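You operate a simulated robot arm through the tools that you are given. There is no shell and no other tool.

You run a simulated two-armed robot. Do the job below in one go: nothing can be reset, and whatever is moved stays where it is left.

Task
Latch the leaking lid, pump to 0.8 bar, set the valve to hold, then stop the pump.
Fine: the dial goes to 0.8.

The check looks at the end state, three seconds after you hand in, the way a careful person would. Anything else that was tipped, shoved, dropped, spilled or broken makes it a failure. Lids that push on must go on centred and level and be pressed home; caps that screw on are set level and turned clockwise until they are tight.

Robot
Two 7-joint arms with three-finger grippers on one trunk that stands fixed in place. Base frame: the origin is at the foot of the trunk, x ahead of it, y to its left, z up; the work surface is at about z = 76. Readings come in cm, rad, newtons and seconds.
The left shoulder is at [3, 12.4, 105.8], the right one opposite. With the tool pointing down near the work surface each hand reaches from about 10 to 76 cm from the base axis, measured 20 degrees to its own side. Payload 2.2 kg a hand.
The TCP of each hand is the grasp point between the finger pads, 2.8 cm short of the fingertips. In the tool frame z runs along the fingers and y along their closing line. The gripper opens to 10.2 cm; its body begins 7.1 cm behind the TCP.
Orientation is that of the tool frame in the base frame, as [roll, pitch, yaw] about the fixed x, y, z axes, in that order (R = Rz(yaw) Ry(pitch) Rx(roll)). With the fingers straight down and closing along the base's y, the tool's x points along the base's -x, its y along +y and its z along -z.

Tools
- The arms move only by the tool play_rows. It takes "left_increments", "right_increments" or both (then of equal length, played together; a hand with none holds still); each is a list of rows, each a list of 7 numbers: the closure in counts, from 0 (fully open) to 255 (shut), then the shift along the base's x, y, z in units of 400 mm (1.0 is 400 mm), then the turn, a rotation vector about the base's x, y, z in units of 120 degrees (1.0 is 120 degrees). In form: [[claw, tx, ty, tz, ax, ay, az], ...]. A call has 1 to 20 rows; each row is the pose to reach, as a shift and turn from the pose commanded when the call began. A call with a number of a shift or a turn outside -1 to 1 is refused whole. Each row takes 0.2 s and may step no farther than 5 cm and 0.15 rad from the row before; otherwise, or with a gripper value out of range, the whole call is refused. Where a pose cannot be reached the arm comes as near as it can. A force on the tool above 50 N (or 10 N above the force at the start of the call, whichever is more), or a blocked arm, ends the call early, and 0.2 s more pass. The fingers move at their own pace (about 14.36 cm/s each) and stop on an object; they squeeze with about 40 N. The grip force told is the motor's: it shows also when the fingers shut on nothing. Time passes only in rows, and 0.2 s behind the last, so rows that repeat a pose let the fingers close. It gives the time, the measured TCP pose, the force on the tool (base axes), the opening and the grip force at its end, in the units of the frame above (readings bear some noise), with the torque about the TCP (base axes, N m) and any sound that the robot's microphone picked up.
- Cameras (640 x 400 px; columns grow to the right, rows downward): "scene" is now at [5.17, 0.13, 177.72]; the picture's right is [0.00, -1.00, 0.00], its down [-0.72, 0.00, -0.69] and it looks along [0.69, 0.00, -0.72] (base axes); focal length 365 px, centre (320, 200). "left" rides on the left gripper at [7.2, 3.8, -8.6] in its tool frame; the picture's right is [-0.46, 0.89, 0.00], its down [-0.60, -0.32, -0.73] and it looks along [-0.65, -0.34, 0.68] (tool axes); focal length 256 px, centre (320, 200). "right" rides on the right gripper at [6.9, 4.4, -8.6] in its tool frame; the picture's right is [-0.53, 0.85, 0.00], its down [-0.58, -0.36, -0.73] and it looks along [-0.62, -0.39, 0.68] (tool axes); focal length 256 px, centre (320, 200). There is no depth. A picture from a camera that has moved, and an enlarged one, comes with that camera's place and axes in the base frame and with its lens.
- get_image(camera): a new picture of that camera. No time passes.
- slide_trunk(by): moves the trunk up (or, below 0, down) by that many cm; the arms and the scene camera ride with it, the base frame stays. It gives what a move gives, with no picture.
- pan_tilt(pan, tilt): turns the head with the scene camera to pan (to the left, within 2.496 rad either way) and tilt (down, from -0.506 to 1.204), counted from straight ahead of the robot. It gives what a move gives.
- close_up(camera, box): a new picture of the part [left, top, right, bottom] of that camera's present view, enlarged. No time passes.
- hand_in(): hands the job in; it is judged then, once.

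Places have to be worked out from the pictures, the camera data and where the tool is seen. Open the grippers and draw the arms clear of the work before you hand the job in, unless the task says otherwise.

The tools are called after "Call:" by a JSON object that holds its "name" and its "arguments". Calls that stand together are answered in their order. play_rows: Moves the arms, as the interface text tells. Its arguments: {"type":"object","properties":{"left_increments":{"type":"array"},"right_increments":{"type":"array"}},"required":[]} The other tools are called the same way: slide_trunk (by) moves the trunk up or down; pan_tilt (pan, tilt) turns the head that bears the scene camera; get_image (camera) takes a picture; close_up (camera, box) takes an enlarged picture of a part of a camera's view; hand_in () hands the job in.

At the start:

```text
time_s: 0.0
left_eef_pos: [53.68, 21.61, 114.74]
left_orientation: [3.141, 0.001, -3.141]
left_wrist_force: [0.2, 0.6, 0.3]
left_moment: [0.0, 0.03, 0.01]
left_opening: 10.2
left_grasp_force: 0.2
right_eef_pos: [58.2, -25.45, 122.5]
right_orientation: [-3.141, 0.0, -3.141]
right_wrist_force: [-0.4, 0.3, 0.3]
right_moment: [0.02, -0.02, -0.01]
right_opening: 10.2
right_grasp_force: 0.1
trunk travel left (down, up): [-30.0, 24.0]
head pan, tilt (commanded): [0.0, 0.808]
```

scene: 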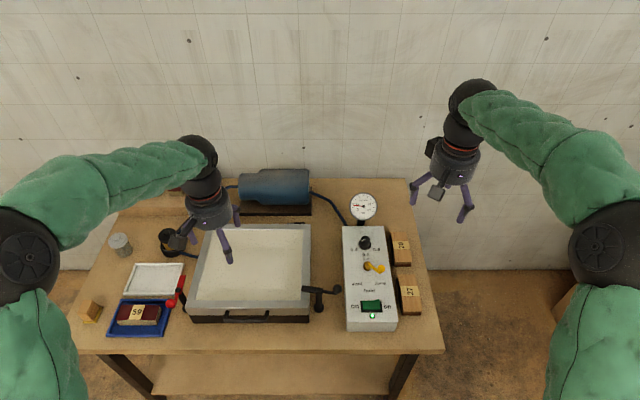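
right: 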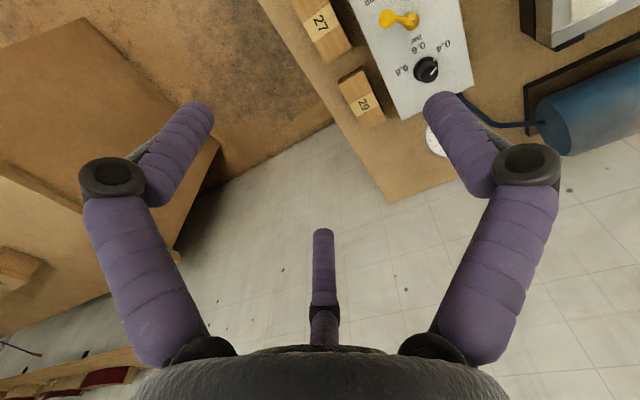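
left: 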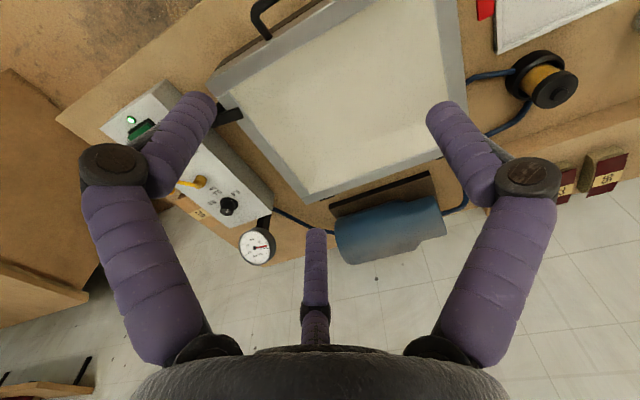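

I start with close views of the console, the lid and the gauge to understand the devices.

Call:
{"name": "close_up", "arguments": {"camera": "scene", "box": [320, 180, 440, 340]}}

Call:
{"name": "close_up", "arguments": {"camera": "scene", "box": [160, 200, 350, 330]}}

Call:
{"name": "close_up", "arguments": {"camera": "scene", "box": [70, 170, 240, 340]}}

Call:
{"name": "close_up", "arguments": {"camera": "left", "box": [80, 60, 300, 280]}}

Call:
{"name": "close_up", "arguments": {"camera": "right", "box": [280, 0, 640, 225]}}

```text
2.50 times, centred on (380, 260) of scene
camera zoom: at [5.17, 0.13, 177.72], right [0.0, -1.0, 0.0], down [-0.72, 0.0, -0.69], along [0.69, 0.0, -0.72], focal length 913 px, centre (170, 50)
```

zoom: 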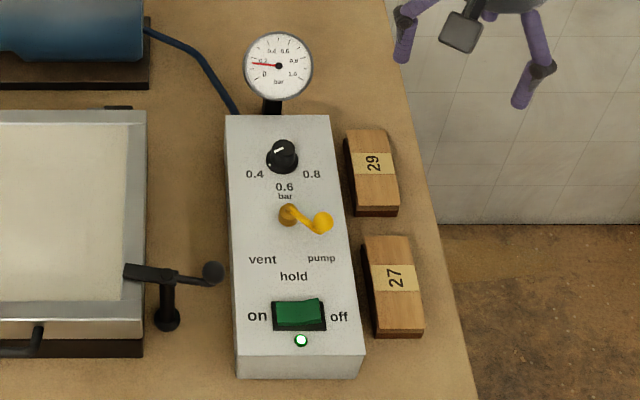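

```text
3.08 times, centred on (255, 265) of scene
camera zoom: at [5.17, 0.13, 177.72], right [0.0, -1.0, 0.0], down [-0.72, 0.0, -0.69], along [0.69, 0.0, -0.72], focal length 1123 px, centre (520, 0)
```

zoom: 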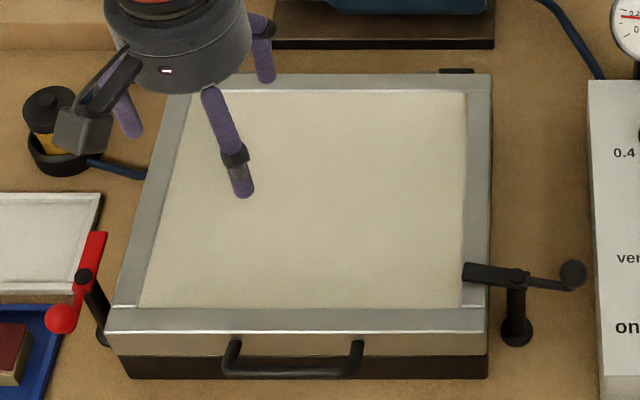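

```text
2.35 times, centred on (155, 255) of scene
camera zoom: at [5.17, 0.13, 177.72], right [0.0, -1.0, 0.0], down [-0.72, 0.0, -0.69], along [0.69, 0.0, -0.72], focal length 859 px, centre (708, 71)
```

zoom: 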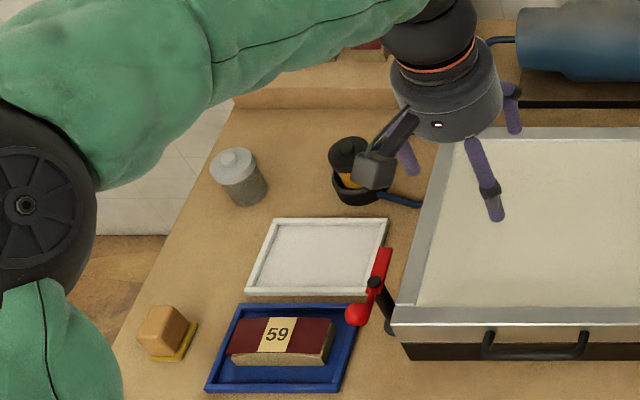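

```text
1.82 times, centred on (190, 170) of left
camera zoom: at [46.38, 25.39, 123.34], right [0.46, 0.89, 0.0], down [0.6, -0.32, 0.73], along [0.65, -0.34, -0.68], focal length 465 px, centre (556, 254)
```

zoom: 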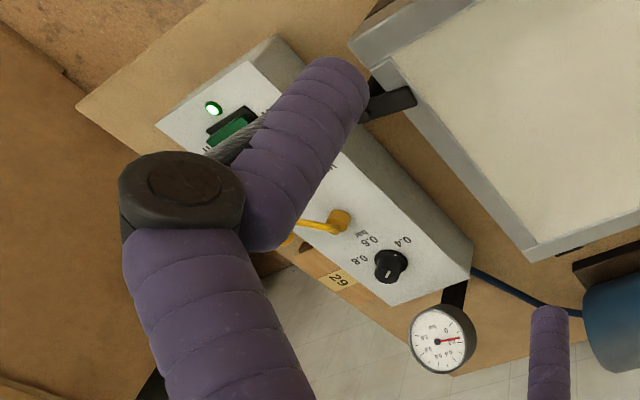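

```text
1.78 times, centred on (460, 112) of right
camera zoom: at [51.35, -21.05, 131.25], right [0.53, 0.85, 0.0], down [0.58, -0.36, 0.73], along [0.62, -0.39, -0.68], focal length 455 px, centre (71, 356)
```

zoom: 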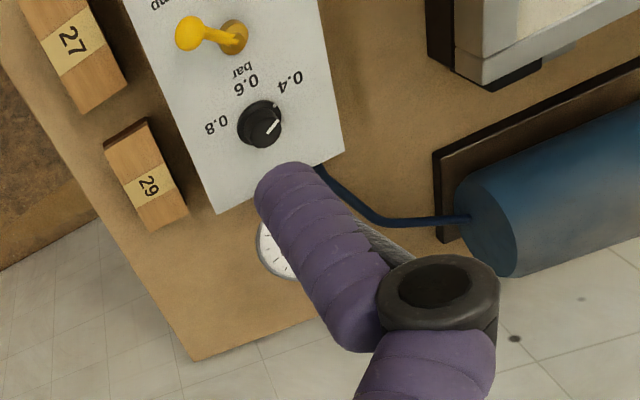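

The rocker, yellow valve (apparently at "pump") and dial (near 0.4) are on the console around x 50–85, y −7…−21, top at about z 82. The red clamp post is near (57, 40) and is swung off the lid, while the black clamp bar is over the lid. I bring each hand above its area for a closer look.

Call:
{"name": "play_rows", "arguments": {"left_increments": [[0, 0, 0.083, -0.05, 0, 0, 0], [0, 0, 0.167, -0.1, 0, 0, 0], [0, 0, 0.25, -0.15, 0, 0, 0], [0, 0, 0.333, -0.2, 0, 0, 0], [0, 0, 0.417, -0.25, 0, 0, 0], [0, 0, 0.5, -0.3, 0, 0, 0]], "right_increments": [[0, 0.029, 0.051, -0.1, 0, 0, 0], [0, 0.058, 0.102, -0.2, 0, 0, 0], [0, 0.086, 0.153, -0.3, 0, 0, 0], [0, 0.115, 0.204, -0.4, 0, 0, 0], [0, 0.144, 0.255, -0.5, 0, 0, 0], [0, 0.1725, 0.305, -0.6, 0, 0, 0]]}}

Call:
{"name": "get_image", "arguments": {"camera": "left"}}

Call:
{"name": "get_image", "arguments": {"camera": "right"}}

Call:
{"name": "get_image", "arguments": {"camera": "scene"}}

```text
time_s: 1.4
left_eef_pos: [54.0, 41.94, 102.51]
left_orientation: [-3.141, -0.002, 3.141]
left_wrist_force: [1.0, 0.4, -0.4]
left_moment: [-0.03, 0.02, 0.0]
left_opening: 10.17
left_grasp_force: 0.1
right_eef_pos: [64.94, -12.79, 98.09]
right_orientation: [3.14, 0.0, 3.14]
right_wrist_force: [0.2, -0.3, 0.2]
right_moment: [0.03, 0.04, 0.01]
right_opening: 10.16
right_grasp_force: 0.1
trunk travel left (down, up): [-30.0, 24.0]
head pan, tilt (commanded): [0.0, 0.808]
```

```text
taken
camera left: at [46.67, 45.54, 111.01], right [0.46, 0.89, 0.0], down [0.6, -0.32, 0.73], along [0.65, -0.34, -0.68], focal length 256 px, centre (320, 200)
```

left: 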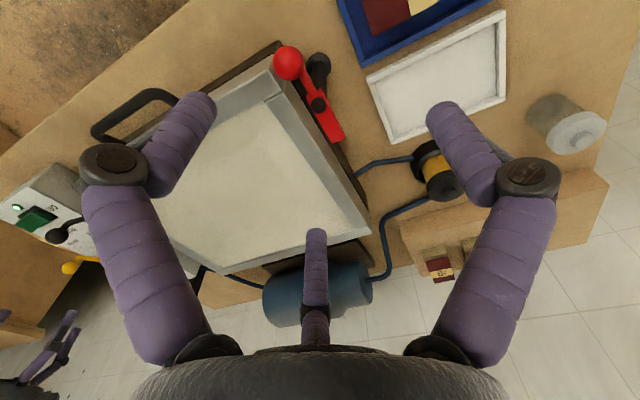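

```text
taken
camera right: at [58.14, -8.36, 106.82], right [0.53, 0.85, 0.0], down [0.58, -0.36, 0.73], along [0.62, -0.39, -0.68], focal length 256 px, centre (320, 200)
```

right: 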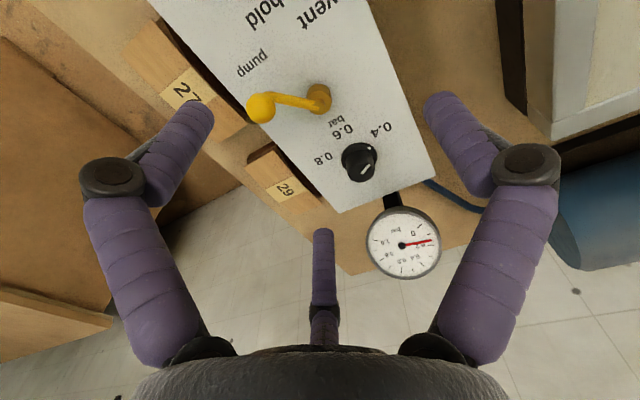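

```text
taken
camera scene: at [5.38, 0.33, 177.71], right [0.0, -1.0, 0.0], down [-0.72, 0.0, -0.69], along [0.69, 0.0, -0.72], focal length 365 px, centre (320, 200)
```

scene: 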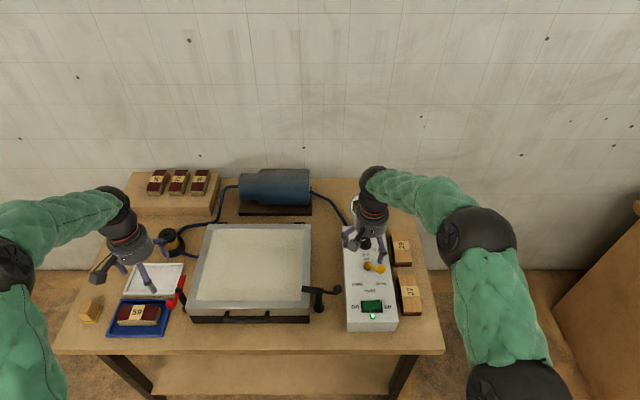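

No pump sound was reported. I zoom into the red clamp, and into the valve, dial and rocker, from these nearer views.

Call:
{"name": "close_up", "arguments": {"camera": "left", "box": [220, 20, 400, 160]}}

Call:
{"name": "close_up", "arguments": {"camera": "right", "box": [220, 0, 460, 150]}}

Call:
{"name": "close_up", "arguments": {"camera": "right", "box": [300, 110, 460, 290]}}

Call:
{"name": "close_up", "arguments": {"camera": "scene", "box": [335, 220, 435, 340]}}

Call:
{"name": "close_up", "arguments": {"camera": "left", "box": [0, 170, 160, 290]}}

Call:
{"name": "close_up", "arguments": {"camera": "scene", "box": [150, 250, 250, 330]}}

```text
2.86 times, centred on (310, 90) of left
camera zoom: at [46.67, 45.54, 111.01], right [0.46, 0.89, 0.0], down [0.6, -0.32, 0.73], along [0.65, -0.34, -0.68], focal length 731 px, centre (349, 514)
```

zoom: 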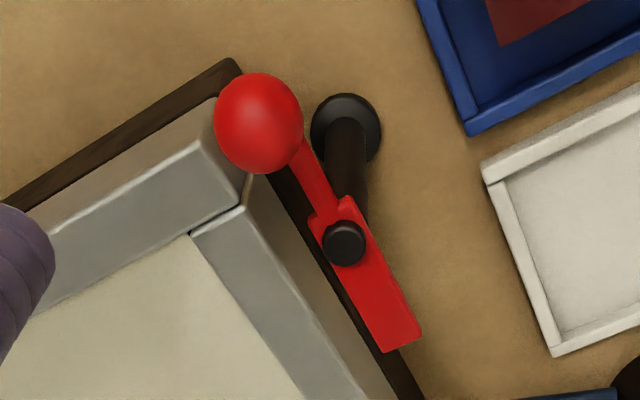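

```text
2.67 times, centred on (340, 75) of right
camera zoom: at [58.14, -8.36, 106.82], right [0.53, 0.85, 0.0], down [0.58, -0.36, 0.73], along [0.62, -0.39, -0.68], focal length 683 px, centre (267, 533)
```

zoom: 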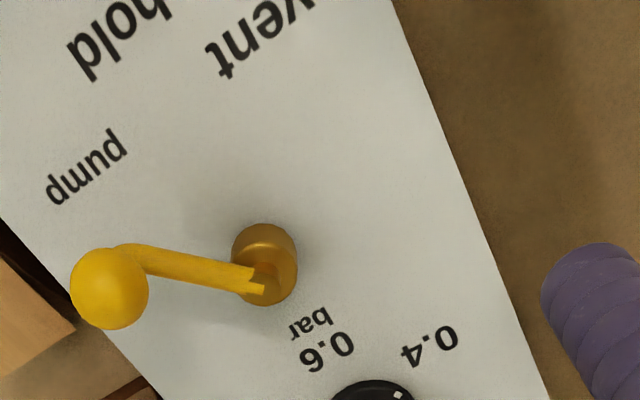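

```text
2.22 times, centred on (380, 200) of right
camera zoom: at [58.14, -8.36, 106.82], right [0.53, 0.85, 0.0], down [0.58, -0.36, 0.73], along [0.62, -0.39, -0.68], focal length 569 px, centre (187, 200)
```

zoom: 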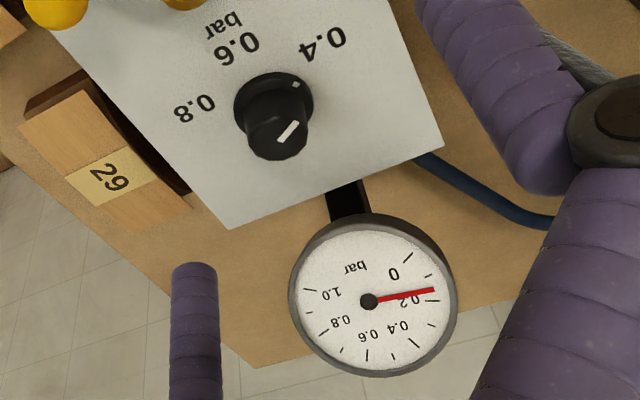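

```text
3.33 times, centred on (385, 280) of scene
camera zoom: at [5.38, 0.33, 177.71], right [0.0, -1.0, 0.0], down [-0.72, 0.0, -0.69], along [0.69, 0.0, -0.72], focal length 1217 px, centre (103, -67)
```

zoom: 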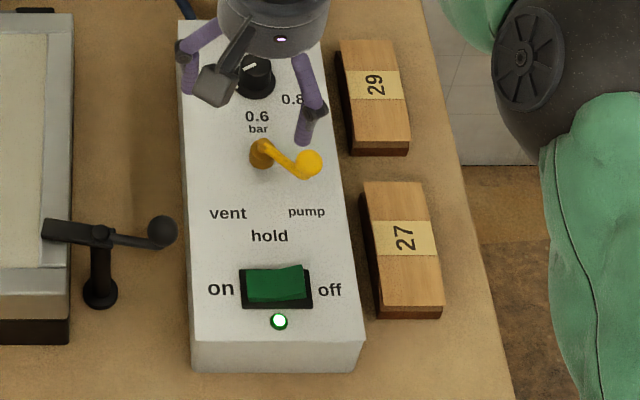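

```text
3.33 times, centred on (80, 230) of left
camera zoom: at [46.67, 45.54, 111.01], right [0.46, 0.89, 0.0], down [0.6, -0.32, 0.73], along [0.65, -0.34, -0.68], focal length 853 px, centre (1120, 100)
```

zoom: 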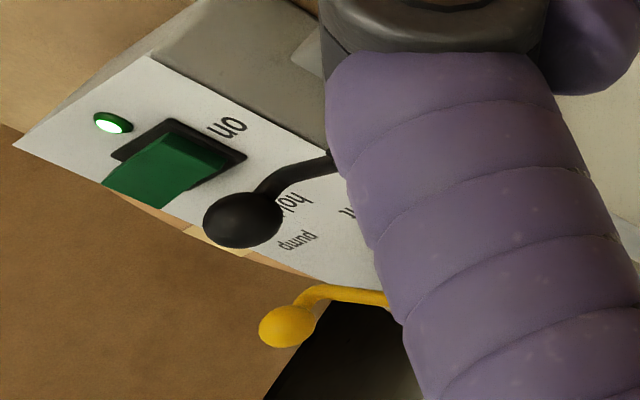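

```text
5.00 times, centred on (200, 290) of scene
camera zoom: at [5.38, 0.33, 177.71], right [0.0, -1.0, 0.0], down [-0.72, 0.0, -0.69], along [0.69, 0.0, -0.72], focal length 1825 px, centre (920, -250)
```

zoom: 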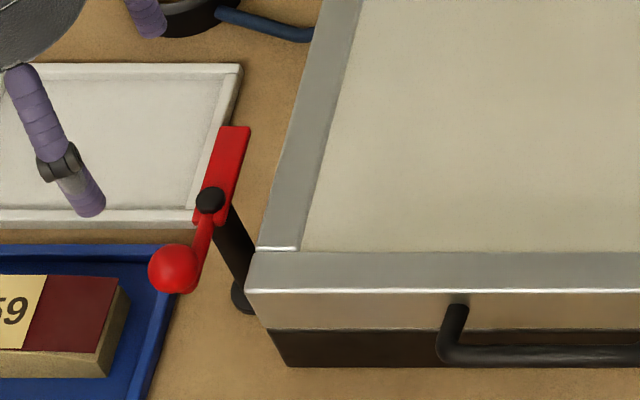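

The red ball handle sits at about (52.3, 39.8, 89.1), with its post axis at (57.5, 39.8). The bar points along +x, so it needs a quarter turn clockwise to lie over the lid like the black one. I shut the left hand to see its fist shape, and slide the right hand over the dial at a safe height to test reach.

Call:
{"name": "play_rows", "arguments": {"left_increments": [[255, 0, 0, 0, 0, 0, 0], [255, 0, 0, 0, 0, 0, 0], [255, 0, 0, 0, 0, 0, 0], [255, 0, 0, 0, 0, 0, 0]], "right_increments": [[0, 0.07, -0.01, 0, 0, 0, 0], [0, 0.14, -0.02, 0, 0, 0, 0], [0, 0.21, -0.03, 0, 0, 0, 0], [0, 0.28, -0.036, 0, 0, 0, 0]]}}

Call:
{"name": "get_image", "arguments": {"camera": "left"}}

Call:
{"name": "get_image", "arguments": {"camera": "right"}}

Call:
{"name": "get_image", "arguments": {"camera": "scene"}}

```text
time_s: 2.4
left_eef_pos: [53.76, 41.71, 102.53]
left_orientation: [-3.141, -0.002, 3.142]
left_wrist_force: [0.2, 0.6, 0.0]
left_moment: [-0.01, 0.0, 0.01]
left_opening: 0.19
left_grasp_force: 32.1
right_eef_pos: [75.54, -14.69, 98.5]
right_orientation: [3.14, 0.0, 3.14]
right_wrist_force: [0.6, -0.4, 2.3]
right_moment: [0.08, 0.04, 0.0]
right_opening: 10.18
right_grasp_force: 0.0
right hand out of reach, approached as far as the arm can: row 4
trunk travel left (down, up): [-30.0, 24.0]
head pan, tilt (commanded): [0.0, 0.808]
```

```text
taken
camera left: at [46.59, 45.4, 111.1], right [0.46, 0.89, 0.0], down [0.6, -0.32, 0.73], along [0.65, -0.34, -0.68], focal length 256 px, centre (320, 200)
```

left: 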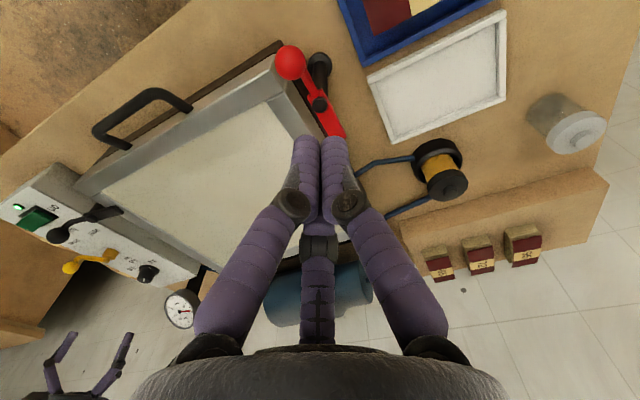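

```text
taken
camera right: at [68.64, -10.22, 107.18], right [0.53, 0.85, 0.0], down [0.58, -0.36, 0.73], along [0.62, -0.39, -0.68], focal length 256 px, centre (320, 200)
```

right: 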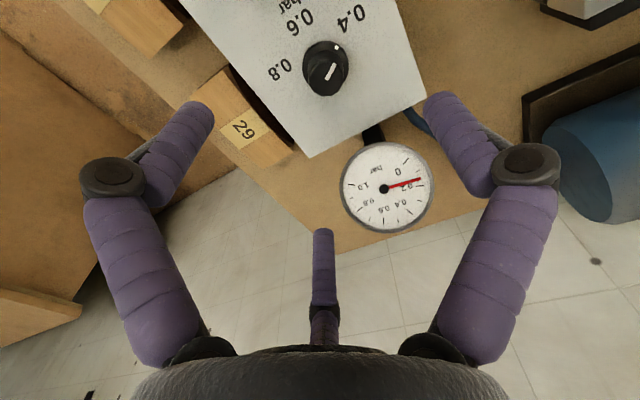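

```text
taken
camera scene: at [5.27, 0.18, 177.71], right [0.0, -1.0, 0.0], down [-0.72, 0.0, -0.69], along [0.69, 0.0, -0.72], focal length 365 px, centre (320, 200)
```

scene: 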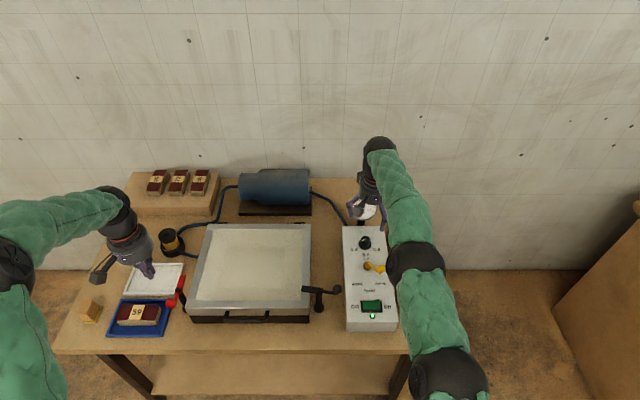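

The fist closes to a narrow bundle on the tool axis, and the right hand just about reaches x ≈ 75.5 at this height. I now set the left fist on the lid side (−y) of the red ball, tips about 1 cm above the lid.

Call:
{"name": "play_rows", "arguments": {"left_increments": [[255, -0.02, -0.08, 0, 0, 0, 0], [255, -0.039, -0.155, 0, 0, 0, 0], [255, -0.039, -0.155, -0.08, 0, 0, 0], [255, -0.039, -0.155, -0.16, 0, 0, 0], [255, -0.039, -0.155, -0.24, 0, 0, 0], [255, -0.039, -0.155, -0.305, 0, 0, 0], [255, -0.039, -0.155, -0.305, 0, 0, 0]]}}

Call:
{"name": "get_image", "arguments": {"camera": "left"}}

Call:
{"name": "close_up", "arguments": {"camera": "scene", "box": [130, 220, 260, 330]}}

```text
time_s: 4.0
left_eef_pos: [51.92, 35.48, 90.53]
left_orientation: [-3.141, -0.001, 3.141]
left_wrist_force: [0.0, -0.1, 0.2]
left_moment: [-0.01, 0.01, 0.01]
left_opening: 0.22
left_grasp_force: 31.2
right_eef_pos: [75.5, -14.58, 98.42]
right_orientation: [3.141, 0.0, 3.14]
right_wrist_force: [-0.2, 0.1, -1.3]
right_moment: [-0.04, 0.0, 0.05]
right_opening: 10.2
right_grasp_force: 0.1
trunk travel left (down, up): [-30.0, 24.0]
head pan, tilt (commanded): [0.0, 0.808]
```

```text
taken
camera left: at [44.85, 39.14, 99.04], right [0.46, 0.89, 0.0], down [0.6, -0.32, 0.73], along [0.65, -0.34, -0.68], focal length 256 px, centre (320, 200)
```

left: 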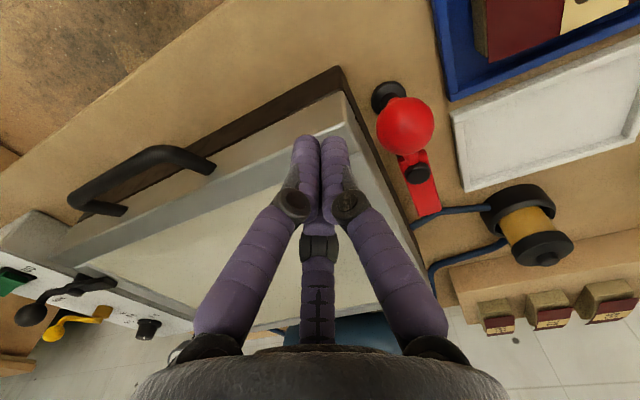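

```text
3.64 times, centred on (195, 275) of scene
camera zoom: at [5.15, 0.13, 177.73], right [0.0, -1.0, 0.0], down [-0.72, 0.0, -0.69], along [0.69, 0.0, -0.72], focal length 1328 px, centre (774, -73)
```

zoom: 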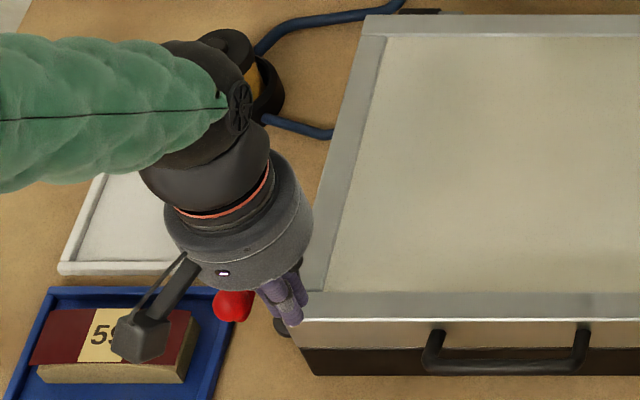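

The fist is clear of the ball and beside it. I now sweep it along the arc around the post, first to about 60° of turn, watching the forces.

Call:
{"name": "play_rows", "arguments": {"left_increments": [[255, 0.002, 0.02, 0, 0, 0, 0], [255, 0.004, 0.04, 0, 0, 0, 0], [255, -0.003, 0.058, 0, 0, 0, 0], [255, -0.0095, 0.0763, 0, 0, 0, 0], [255, -0.012, 0.096, 0, 0, 0, 0], [255, -0.013, 0.1148, 0, 0, 0, 0], [255, -0.01, 0.134, 0, 0, 0, 0], [255, -0.0065, 0.153, 0, 0, 0, 0], [255, 0.002, 0.171, 0, 0, 0, 0], [255, 0.01, 0.188, 0, 0, 0, 0]]}}

Call:
{"name": "get_image", "arguments": {"camera": "left"}}

Call:
{"name": "close_up", "arguments": {"camera": "scene", "box": [130, 220, 260, 330]}}

```text
time_s: 6.2
left_eef_pos: [52.4, 43.05, 90.72]
left_orientation: [-3.14, 0.001, -3.14]
left_wrist_force: [-1.3, -0.2, 0.3]
left_moment: [-0.01, 0.02, 0.03]
left_opening: 0.19
left_grasp_force: 31.8
right_eef_pos: [75.34, -14.56, 98.36]
right_orientation: [-3.141, 0.0, -3.141]
right_wrist_force: [0.2, -0.4, -0.4]
right_moment: [0.0, 0.01, -0.02]
right_opening: 10.2
right_grasp_force: 0.0
trunk travel left (down, up): [-30.0, 24.0]
head pan, tilt (commanded): [0.0, 0.808]
```

```text
taken
camera left: at [45.18, 46.74, 99.2], right [0.46, 0.89, 0.0], down [0.6, -0.32, 0.73], along [0.65, -0.34, -0.68], focal length 256 px, centre (320, 200)
```

left: 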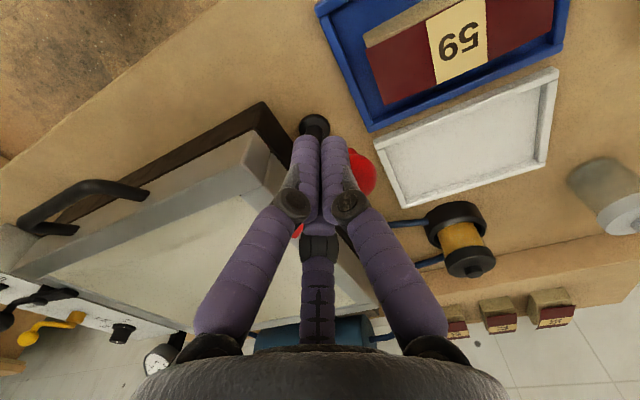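

```text
3.64 times, centred on (195, 275) of scene
camera zoom: at [5.18, 0.16, 177.72], right [0.0, -1.0, 0.0], down [-0.72, 0.0, -0.69], along [0.69, 0.0, -0.72], focal length 1328 px, centre (774, -73)
```

zoom: 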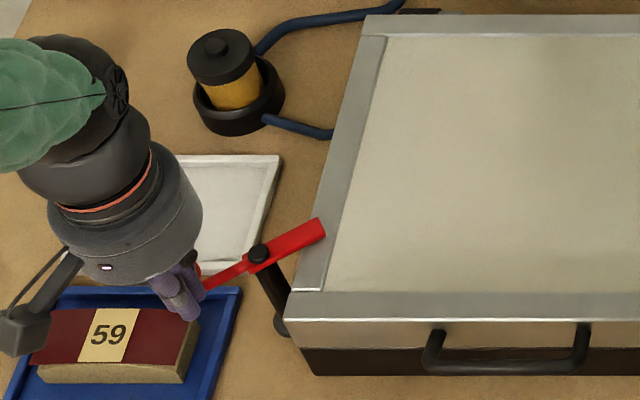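

The handle swings along with little force, and the bar is already over the lid rim. I continue to the full quarter turn.

Call:
{"name": "play_rows", "arguments": {"left_increments": [[255, 0.012, 0.015, 0, 0, 0, 0], [255, 0.025, 0.03, 0, 0, 0, 0], [255, 0.04, 0.041, 0, 0, 0, 0], [255, 0.0545, 0.052, 0, 0, 0, 0], [255, 0.0545, 0.052, 0, 0, 0, 0]]}}

Call:
{"name": "get_image", "arguments": {"camera": "left"}}

Call:
{"name": "close_up", "arguments": {"camera": "scene", "box": [130, 220, 350, 330]}}

Call:
{"name": "close_up", "arguments": {"camera": "right", "box": [320, 120, 460, 250]}}

```text
time_s: 7.4
left_eef_pos: [54.03, 44.69, 90.57]
left_orientation: [-3.136, -0.009, 3.14]
left_wrist_force: [-27.6, -15.3, 3.4]
left_moment: [-0.41, 0.44, -0.31]
left_opening: 0.17
left_grasp_force: 31.8
right_eef_pos: [75.17, -14.8, 98.44]
right_orientation: [3.141, 0.001, -3.141]
right_wrist_force: [0.6, -0.1, 1.1]
right_moment: [0.01, 0.01, -0.01]
right_opening: 10.19
right_grasp_force: 0.0
trunk travel left (down, up): [-30.0, 24.0]
head pan, tilt (commanded): [0.0, 0.808]
```

```text
taken
camera left: at [46.92, 48.48, 99.11], right [0.47, 0.88, -0.01], down [0.61, -0.31, 0.73], along [0.64, -0.34, -0.69], focal length 256 px, centre (320, 200)
```

left: 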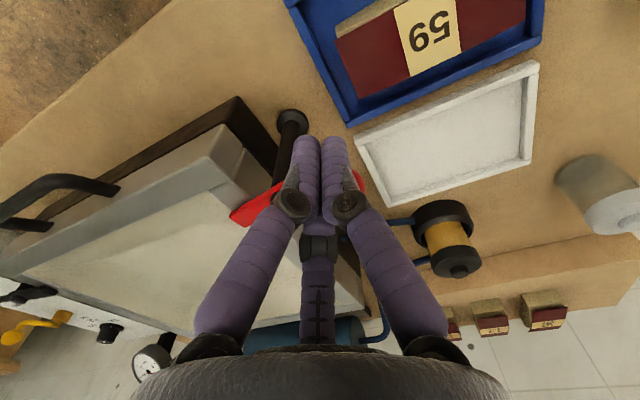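

```text
2.91 times, centred on (240, 275) of scene
camera zoom: at [4.7, -0.13, 177.74], right [0.0, -1.0, 0.0], down [-0.72, 0.0, -0.69], along [0.69, 0.0, -0.72], focal length 1062 px, centre (553, -18)
```

zoom: 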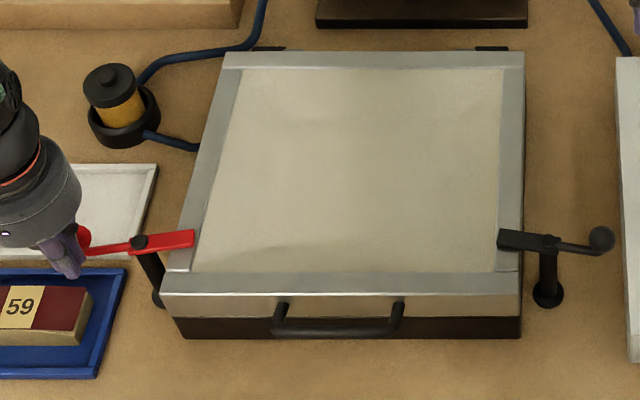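

```text
3.08 times, centred on (390, 185) of right
camera zoom: at [68.3, -10.36, 107.28], right [0.53, 0.85, 0.0], down [0.58, -0.37, 0.73], along [0.62, -0.39, -0.68], focal length 788 px, centre (105, 246)
```

zoom: 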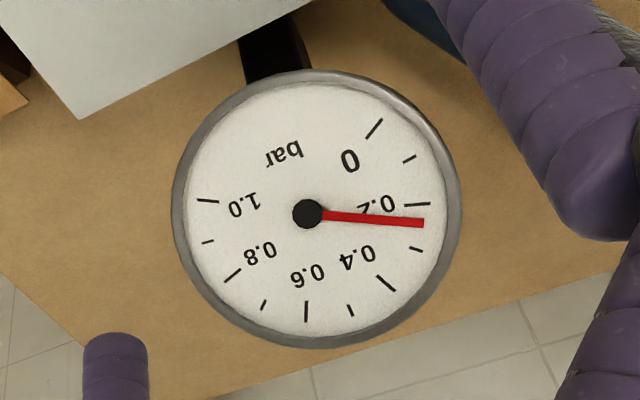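

The clamp has met its stop: the red bar now lies on the rim as the mirror image of the black one, and the gauge has started climbing. I back the left hand off and raise it clear, then study the dial.

Call:
{"name": "play_rows", "arguments": {"left_increments": [[255, -0.04, -0.02, 0, 0, 0, 0], [255, -0.08, -0.02, 0.02, 0, 0, 0], [255, -0.08, -0.02, 0.12, 0, 0, 0], [255, -0.08, -0.02, 0.22, 0, 0, 0], [255, -0.08, -0.02, 0.32, 0, 0, 0], [255, -0.08, 0.08, 0.4, 0, 0, 0], [0, -0.12, 0.18, 0.45, 0, 0, 0]]}}

Call:
{"name": "close_up", "arguments": {"camera": "right", "box": [240, 0, 440, 130]}}

Call:
{"name": "close_up", "arguments": {"camera": "scene", "box": [320, 180, 420, 280]}}

Call:
{"name": "close_up", "arguments": {"camera": "scene", "box": [130, 220, 350, 330]}}

Call:
{"name": "close_up", "arguments": {"camera": "right", "box": [320, 120, 460, 250]}}

```text
refused: row 6 steps farther than a row can; nothing moved
```

```text
3.08 times, centred on (340, 65) of right
camera zoom: at [68.3, -10.36, 107.28], right [0.53, 0.85, 0.0], down [0.58, -0.37, 0.73], along [0.62, -0.39, -0.68], focal length 788 px, centre (258, 615)
```

zoom: 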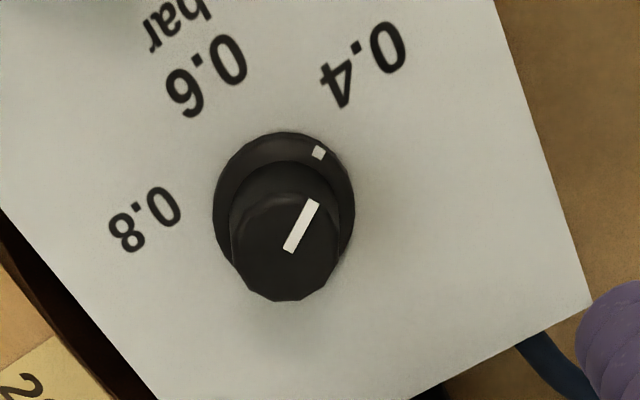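

```text
4.00 times, centred on (370, 230) of scene
camera zoom: at [4.7, -0.13, 177.74], right [0.0, -1.0, 0.0], down [-0.72, 0.0, -0.69], along [0.69, 0.0, -0.72], focal length 1460 px, centre (120, 80)
```

zoom: 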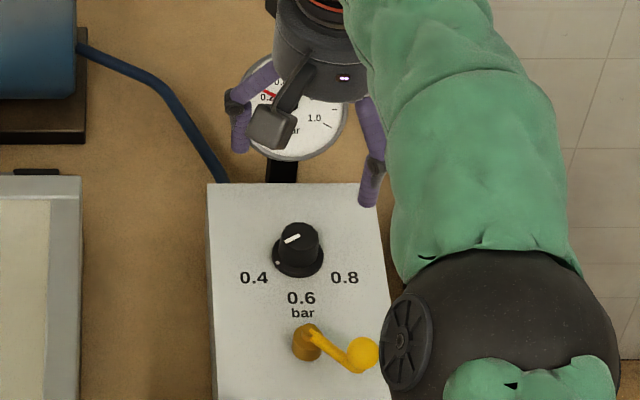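

```text
2.91 times, centred on (240, 275) of scene
camera zoom: at [4.7, -0.13, 177.74], right [0.0, -1.0, 0.0], down [-0.72, 0.0, -0.69], along [0.69, 0.0, -0.72], focal length 1062 px, centre (553, -18)
```

zoom: 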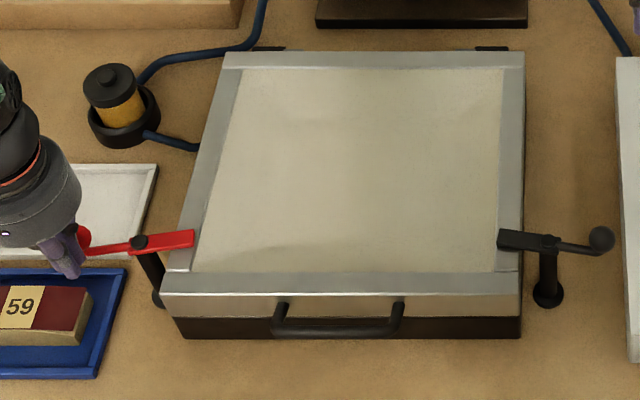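

```text
3.08 times, centred on (390, 185) of right
camera zoom: at [68.3, -10.36, 107.28], right [0.53, 0.85, 0.0], down [0.58, -0.37, 0.73], along [0.62, -0.39, -0.68], focal length 788 px, centre (105, 246)
```

zoom: 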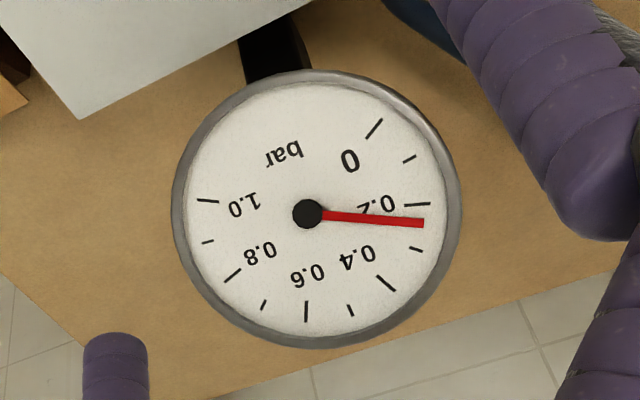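

One step was a touch too long, so I repeat the withdrawal with shorter steps.

Call:
{"name": "play_rows", "arguments": {"left_increments": [[255, -0.04, -0.02, 0, 0, 0, 0], [255, -0.08, -0.02, 0.02, 0, 0, 0], [255, -0.08, -0.02, 0.1, 0, 0, 0], [255, -0.08, -0.02, 0.2, 0, 0, 0], [255, -0.08, -0.02, 0.3, 0, 0, 0], [255, -0.08, 0.06, 0.36, 0, 0, 0], [0, -0.1, 0.15, 0.4, 0, 0, 0]]}}

Call:
{"name": "close_up", "arguments": {"camera": "right", "box": [240, 0, 440, 130]}}

Call:
{"name": "close_up", "arguments": {"camera": "right", "box": [320, 120, 460, 250]}}

Call:
{"name": "close_up", "arguments": {"camera": "scene", "box": [130, 220, 350, 330]}}

```text
time_s: 9.0
left_eef_pos: [50.78, 51.28, 106.67]
left_orientation: [-3.138, 0.0, 3.14]
left_wrist_force: [-0.5, -0.5, 0.2]
left_moment: [0.04, -0.04, 0.0]
left_opening: 9.65
left_grasp_force: 0.0
right_eef_pos: [75.33, -14.58, 98.41]
right_orientation: [-3.141, 0.0, -3.141]
right_wrist_force: [-1.1, -0.2, 0.9]
right_moment: [0.02, -0.01, -0.02]
right_opening: 10.18
right_grasp_force: 0.1
trunk travel left (down, up): [-30.0, 24.0]
head pan, tilt (commanded): [0.0, 0.808]
```

```text
3.08 times, centred on (340, 65) of right
camera zoom: at [68.51, -10.18, 107.15], right [0.53, 0.85, 0.0], down [0.58, -0.36, 0.73], along [0.62, -0.39, -0.68], focal length 788 px, centre (258, 615)
```

zoom: 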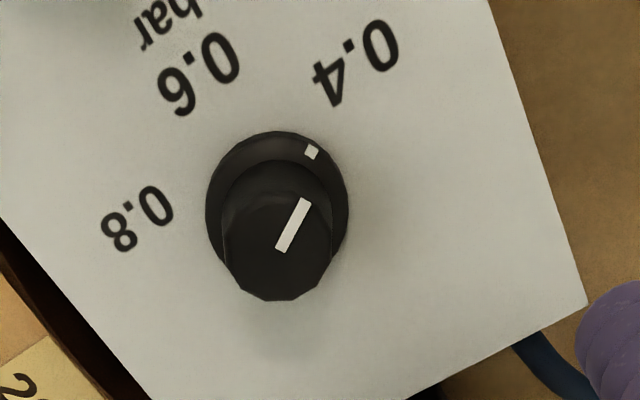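

```text
3.08 times, centred on (390, 185) of right
camera zoom: at [68.51, -10.18, 107.15], right [0.53, 0.85, 0.0], down [0.58, -0.36, 0.73], along [0.62, -0.39, -0.68], focal length 788 px, centre (105, 246)
```

zoom: 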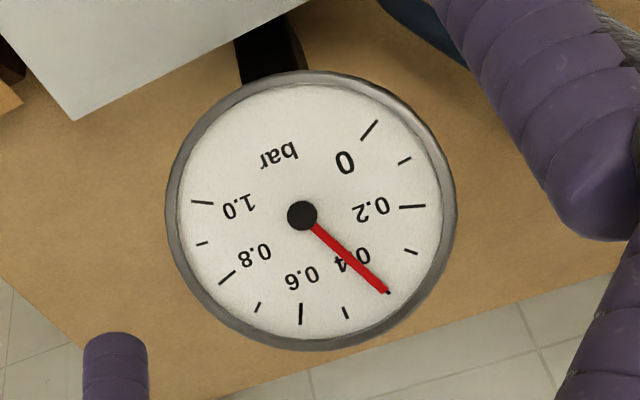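

```text
2.91 times, centred on (240, 275) of scene
camera zoom: at [5.1, 0.19, 177.73], right [0.0, -1.0, 0.0], down [-0.72, 0.0, -0.69], along [0.69, 0.0, -0.72], focal length 1062 px, centre (553, -18)
```

zoom: 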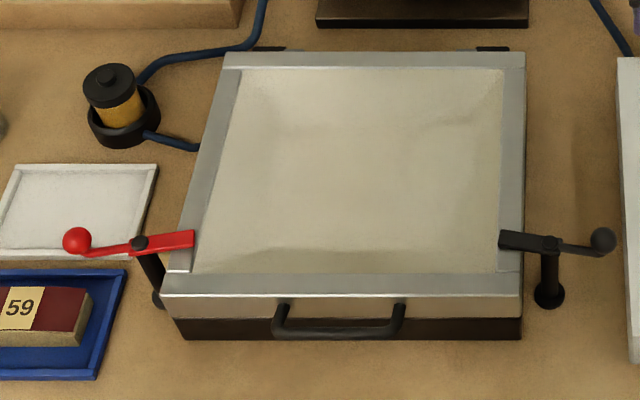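

The gauge has risen to 0.4, the present dial set point, and the clamp stays put. The dial axis is near (76.0, −14.3), with its cap top at z ≈ 86 and its pointer at 0.4. It needs +120° (counter-clockwise from above) to reach 0.8, so I pre-rotate the right hand −60°, half-close it and lower it to z ≈ 92.

Call:
{"name": "play_rows", "arguments": {"right_increments": [[110, 0, 0.001, 0, 0, 0, -0.0625], [110, 0, 0.002, 0, 0, 0, -0.125], [110, 0, 0.003, -0.02, 0, 0, -0.1875], [110, 0, 0.005, -0.05, 0, 0, -0.25], [110, 0, 0.006, -0.08, 0, 0, -0.3125], [110, 0, 0.007, -0.11, 0, 0, -0.375], [110, 0, 0.008, -0.14, 0, 0, -0.4375], [110, 0, 0.009, -0.1625, 0, 0, -0.5], [110, 0, 0.009, -0.1625, 0, 0, -0.5]]}}

Call:
{"name": "get_image", "arguments": {"camera": "right"}}

Call:
{"name": "get_image", "arguments": {"camera": "scene"}}

Call:
{"name": "close_up", "arguments": {"camera": "scene", "box": [320, 170, 440, 270]}}

```text
time_s: 11.0
left_eef_pos: [50.87, 51.14, 106.54]
left_orientation: [-3.141, 0.0, 3.14]
left_wrist_force: [-0.4, 0.7, 0.2]
left_moment: [-0.01, -0.01, 0.02]
left_opening: 10.2
left_grasp_force: 0.0
right_eef_pos: [75.29, -14.22, 92.14]
right_orientation: [3.141, 0.0, 2.093]
right_wrist_force: [-0.2, 0.2, -1.3]
right_moment: [-0.02, -0.01, 0.0]
right_opening: 5.77
right_grasp_force: 0.1
right hand out of reach, approached as far as the arm can: row 6, 7, 8, 9
trunk travel left (down, up): [-30.0, 24.0]
head pan, tilt (commanded): [0.0, 0.808]
```

```text
taken
camera right: at [75.63, -6.04, 100.84], right [1.0, -0.04, 0.0], down [-0.03, -0.68, 0.73], along [-0.03, -0.73, -0.68], focal length 256 px, centre (320, 200)
```

right: 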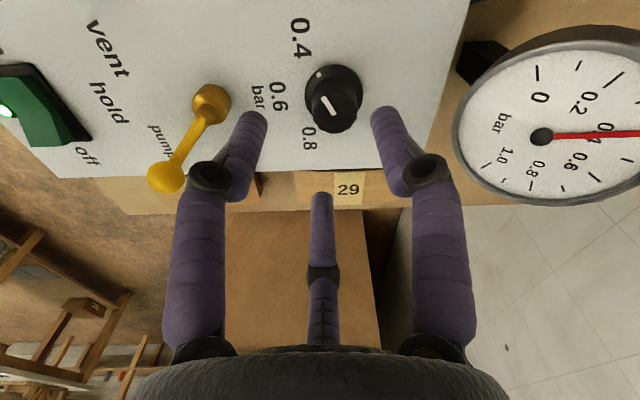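

```text
taken
camera scene: at [5.19, 0.16, 177.72], right [0.0, -1.0, 0.0], down [-0.72, 0.0, -0.69], along [0.69, 0.0, -0.72], focal length 365 px, centre (320, 200)
```

scene: 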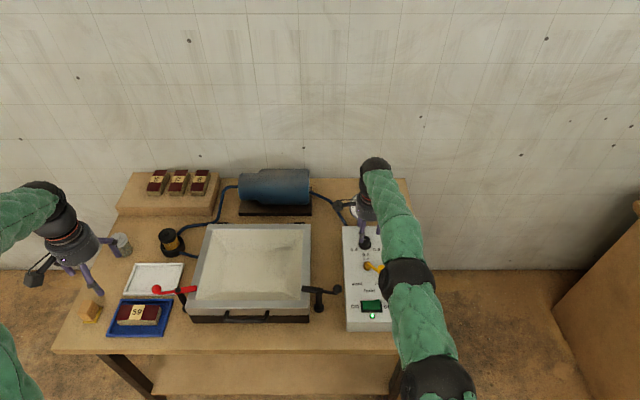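

```text
4.00 times, centred on (380, 220) of scene
camera zoom: at [5.19, 0.16, 177.72], right [0.0, -1.0, 0.0], down [-0.72, 0.0, -0.69], along [0.69, 0.0, -0.72], focal length 1460 px, centre (80, 120)
```

zoom: 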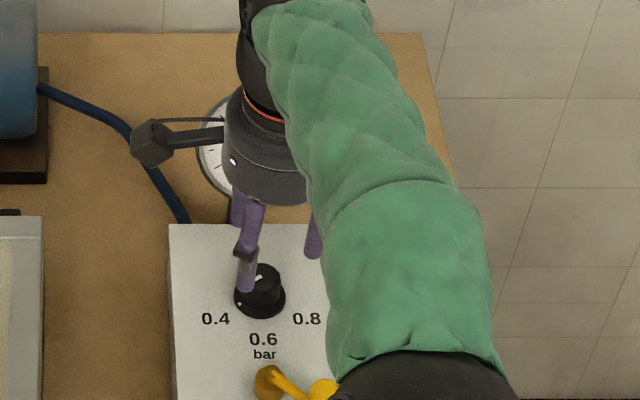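

At this trunk height the arm stops about 0.7 cm short of the dial. I raise the right hand 6 cm and then lower the trunk 10 cm, so the shoulder comes nearer the working height and the reach grows.

Call:
{"name": "play_rows", "arguments": {"right_increments": [[110, 0, 0, 0.075, 0, 0, 0], [110, 0, 0, 0.15, 0, 0, 0]]}}

Call:
{"name": "slide_trunk", "arguments": {"by": -10}}

Call:
{"name": "get_image", "arguments": {"camera": "right"}}

Call:
{"name": "get_image", "arguments": {"camera": "scene"}}

```text
time_s: 11.6
left_eef_pos: [50.89, 51.26, 106.54]
left_orientation: [-3.139, 0.001, 3.141]
left_wrist_force: [0.5, 0.6, 1.2]
left_moment: [-0.01, -0.01, -0.02]
left_opening: 10.19
left_grasp_force: 0.1
right_eef_pos: [75.32, -14.27, 98.0]
right_orientation: [-3.14, 0.0, 2.096]
right_wrist_force: [-0.3, 0.3, 0.0]
right_moment: [0.01, 0.02, 0.01]
right_opening: 5.82
right_grasp_force: 0.0
trunk travel left (down, up): [-30.0, 24.0]
head pan, tilt (commanded): [0.0, 0.808]
```

```text
time_s: 12.9
left_eef_pos: [50.77, 51.2, 96.6]
left_orientation: [-3.141, 0.0, 3.141]
left_wrist_force: [0.4, 0.4, -0.9]
left_moment: [-0.03, -0.03, -0.02]
left_opening: 10.21
left_grasp_force: 0.1
right_eef_pos: [75.39, -14.28, 88.14]
right_orientation: [3.141, 0.001, 2.093]
right_wrist_force: [0.7, 0.2, 0.4]
right_moment: [0.0, 0.02, 0.01]
right_opening: 5.8
right_grasp_force: 0.1
trunk travel left (down, up): [-20.0, 34.0]
head pan, tilt (commanded): [0.0, 0.808]
```

```text
taken
camera right: at [75.71, -6.14, 96.84], right [1.0, -0.04, 0.0], down [-0.03, -0.68, 0.73], along [-0.03, -0.73, -0.68], focal length 256 px, centre (320, 200)
```

right: 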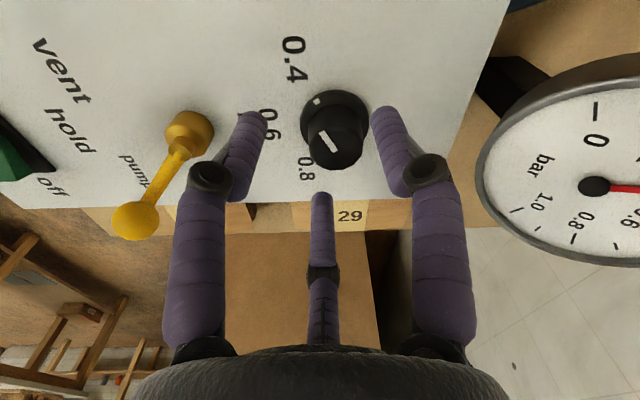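

```text
taken
camera scene: at [5.14, 0.13, 167.74], right [0.0, -1.0, 0.0], down [-0.72, 0.0, -0.69], along [0.69, 0.0, -0.72], focal length 365 px, centre (320, 200)
```

scene: 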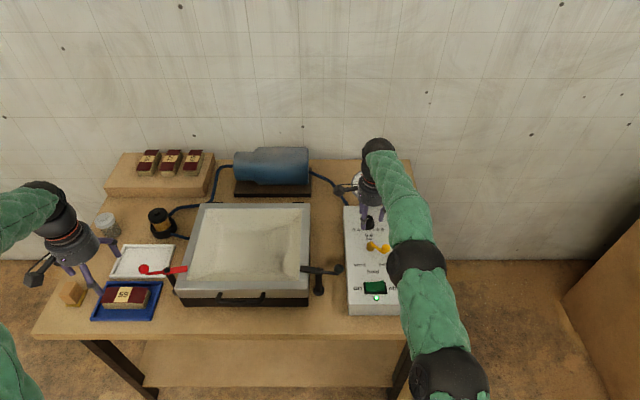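

The right hand is at (75.4, −14.3, 88.1) with the dial just under the fingers. I zoom in to measure the offset between the dial cap and the finger centre.

Call:
{"name": "close_up", "arguments": {"camera": "right", "box": [220, 50, 440, 220]}}

Call:
{"name": "close_up", "arguments": {"camera": "scene", "box": [330, 150, 420, 250]}}

```text
2.35 times, centred on (330, 135) of right
camera zoom: at [75.71, -6.14, 96.84], right [1.0, -0.04, 0.0], down [-0.03, -0.68, 0.73], along [-0.03, -0.73, -0.68], focal length 602 px, centre (296, 353)
```

zoom: 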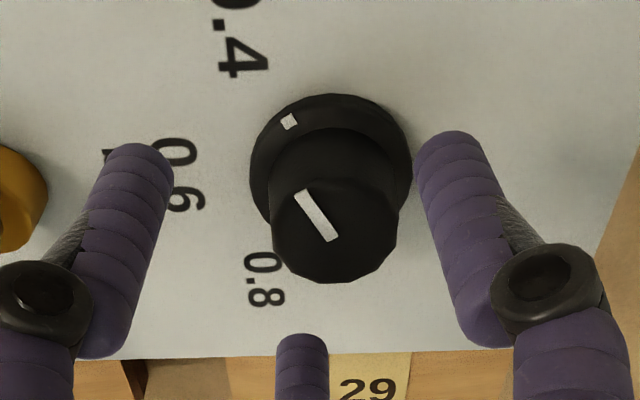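

```text
4.00 times, centred on (375, 200) of scene
camera zoom: at [5.14, 0.13, 167.74], right [0.0, -1.0, 0.0], down [-0.72, 0.0, -0.69], along [0.69, 0.0, -0.72], focal length 1460 px, centre (100, 200)
```

zoom: 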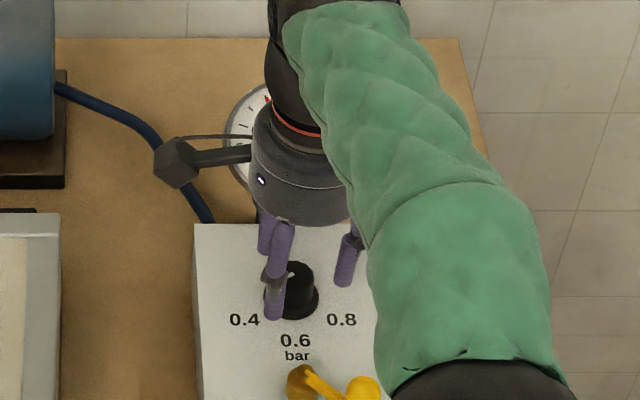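

The dial axis comes out at (76.15, −14.3), about 0.75 cm beyond the finger centre. I shift forward by that and lower to z ≈ 86.6, fingers still half open.

Call:
{"name": "play_rows", "arguments": {"right_increments": [[110, 0.02, 0, 0, 0, 0, 0], [110, 0.02, 0, 0, 0, 0, 0], [110, 0.02, 0, -0.02, 0, 0, 0], [110, 0.02, 0, -0.038, 0, 0, 0], [110, 0.02, 0, -0.038, 0, 0, 0]]}}

Call:
{"name": "close_up", "arguments": {"camera": "right", "box": [220, 50, 440, 220]}}

Call:
{"name": "close_up", "arguments": {"camera": "scene", "box": [330, 150, 420, 250]}}

```text
time_s: 14.1
left_eef_pos: [51.05, 51.11, 96.47]
left_orientation: [-3.14, 0.0, -3.14]
left_wrist_force: [0.2, -0.1, -1.3]
left_moment: [-0.03, 0.05, -0.02]
left_opening: 10.2
left_grasp_force: 0.0
right_eef_pos: [75.42, -14.25, 86.46]
right_orientation: [-3.14, 0.0, 2.096]
right_wrist_force: [0.0, 0.3, 0.9]
right_moment: [0.04, 0.01, 0.01]
right_opening: 5.8
right_grasp_force: 0.2
right hand out of reach, approached as far as the arm can: row 1, 2, 3, 4, 5
trunk travel left (down, up): [-20.0, 34.0]
head pan, tilt (commanded): [0.0, 0.808]
```

```text
2.35 times, centred on (330, 135) of right
camera zoom: at [75.92, -6.05, 95.2], right [1.0, -0.04, 0.0], down [-0.03, -0.68, 0.73], along [-0.03, -0.73, -0.68], focal length 602 px, centre (296, 353)
```

zoom: 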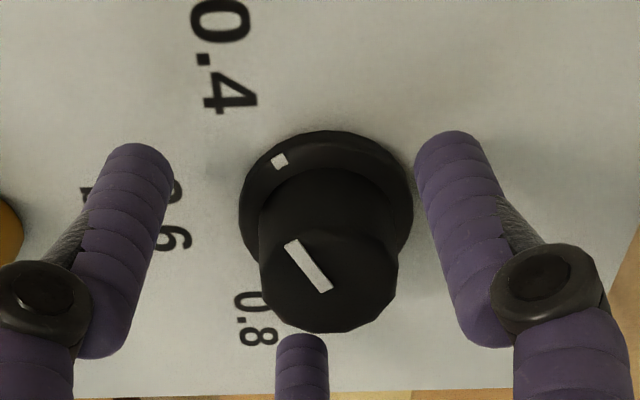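

```text
4.00 times, centred on (375, 200) of scene
camera zoom: at [5.31, 0.19, 167.71], right [0.0, -1.0, 0.0], down [-0.72, 0.0, -0.69], along [0.69, 0.0, -0.72], focal length 1460 px, centre (100, 200)
```

zoom: 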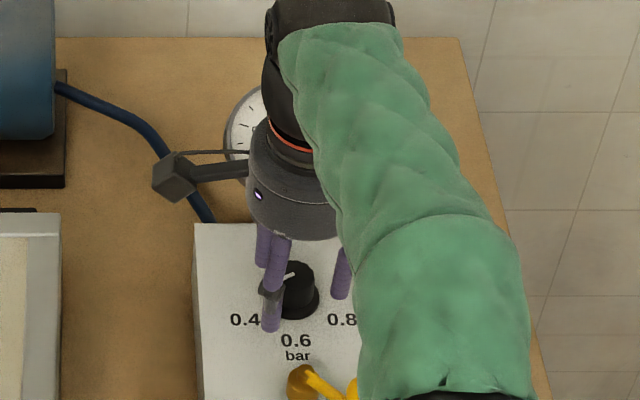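

The arm stops at x ≈ 75.4 with the tool vertical, so I need a slight tilt. I rise above the cap and tilt the fingers forward by 6° to gain the missing reach, then check the position.

Call:
{"name": "play_rows", "arguments": {"right_increments": [[110, 0, 0, 0.03, 0, 0, 0], [110, 0, 0, 0.0625, 0, 0, 0], [110, 0, 0, 0.0625, 0, -0.025, 0], [110, 0, 0, 0.0625, 0, -0.05, 0], [110, 0, 0, 0.0625, 0, -0.05, 0]]}}

Call:
{"name": "close_up", "arguments": {"camera": "right", "box": [220, 50, 440, 220]}}

```text
time_s: 15.3
left_eef_pos: [50.87, 51.08, 96.61]
left_orientation: [3.141, -0.001, 3.141]
left_wrist_force: [-0.5, 0.1, 0.7]
left_moment: [-0.01, 0.01, 0.05]
left_opening: 10.2
left_grasp_force: 0.0
right_eef_pos: [75.51, -14.13, 89.03]
right_orientation: [3.05, 0.053, 2.093]
right_wrist_force: [-0.6, -0.8, 0.1]
right_moment: [-0.01, 0.01, -0.01]
right_opening: 5.81
right_grasp_force: 0.0
trunk travel left (down, up): [-20.0, 34.0]
head pan, tilt (commanded): [0.0, 0.808]
```

```text
2.35 times, centred on (330, 135) of right
camera zoom: at [74.98, -6.03, 97.76], right [0.99, -0.04, 0.1], down [-0.1, -0.68, 0.72], along [0.04, -0.73, -0.68], focal length 602 px, centre (296, 353)
```

zoom: 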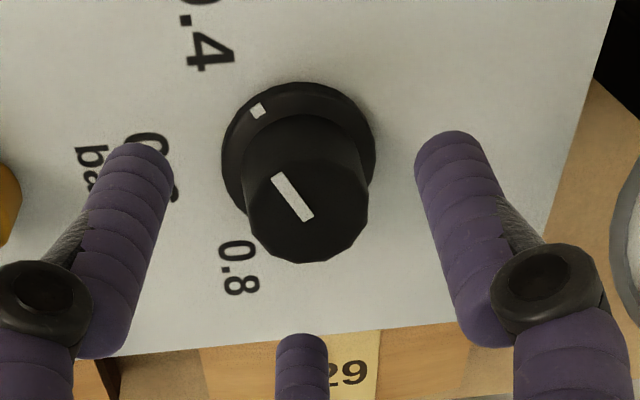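

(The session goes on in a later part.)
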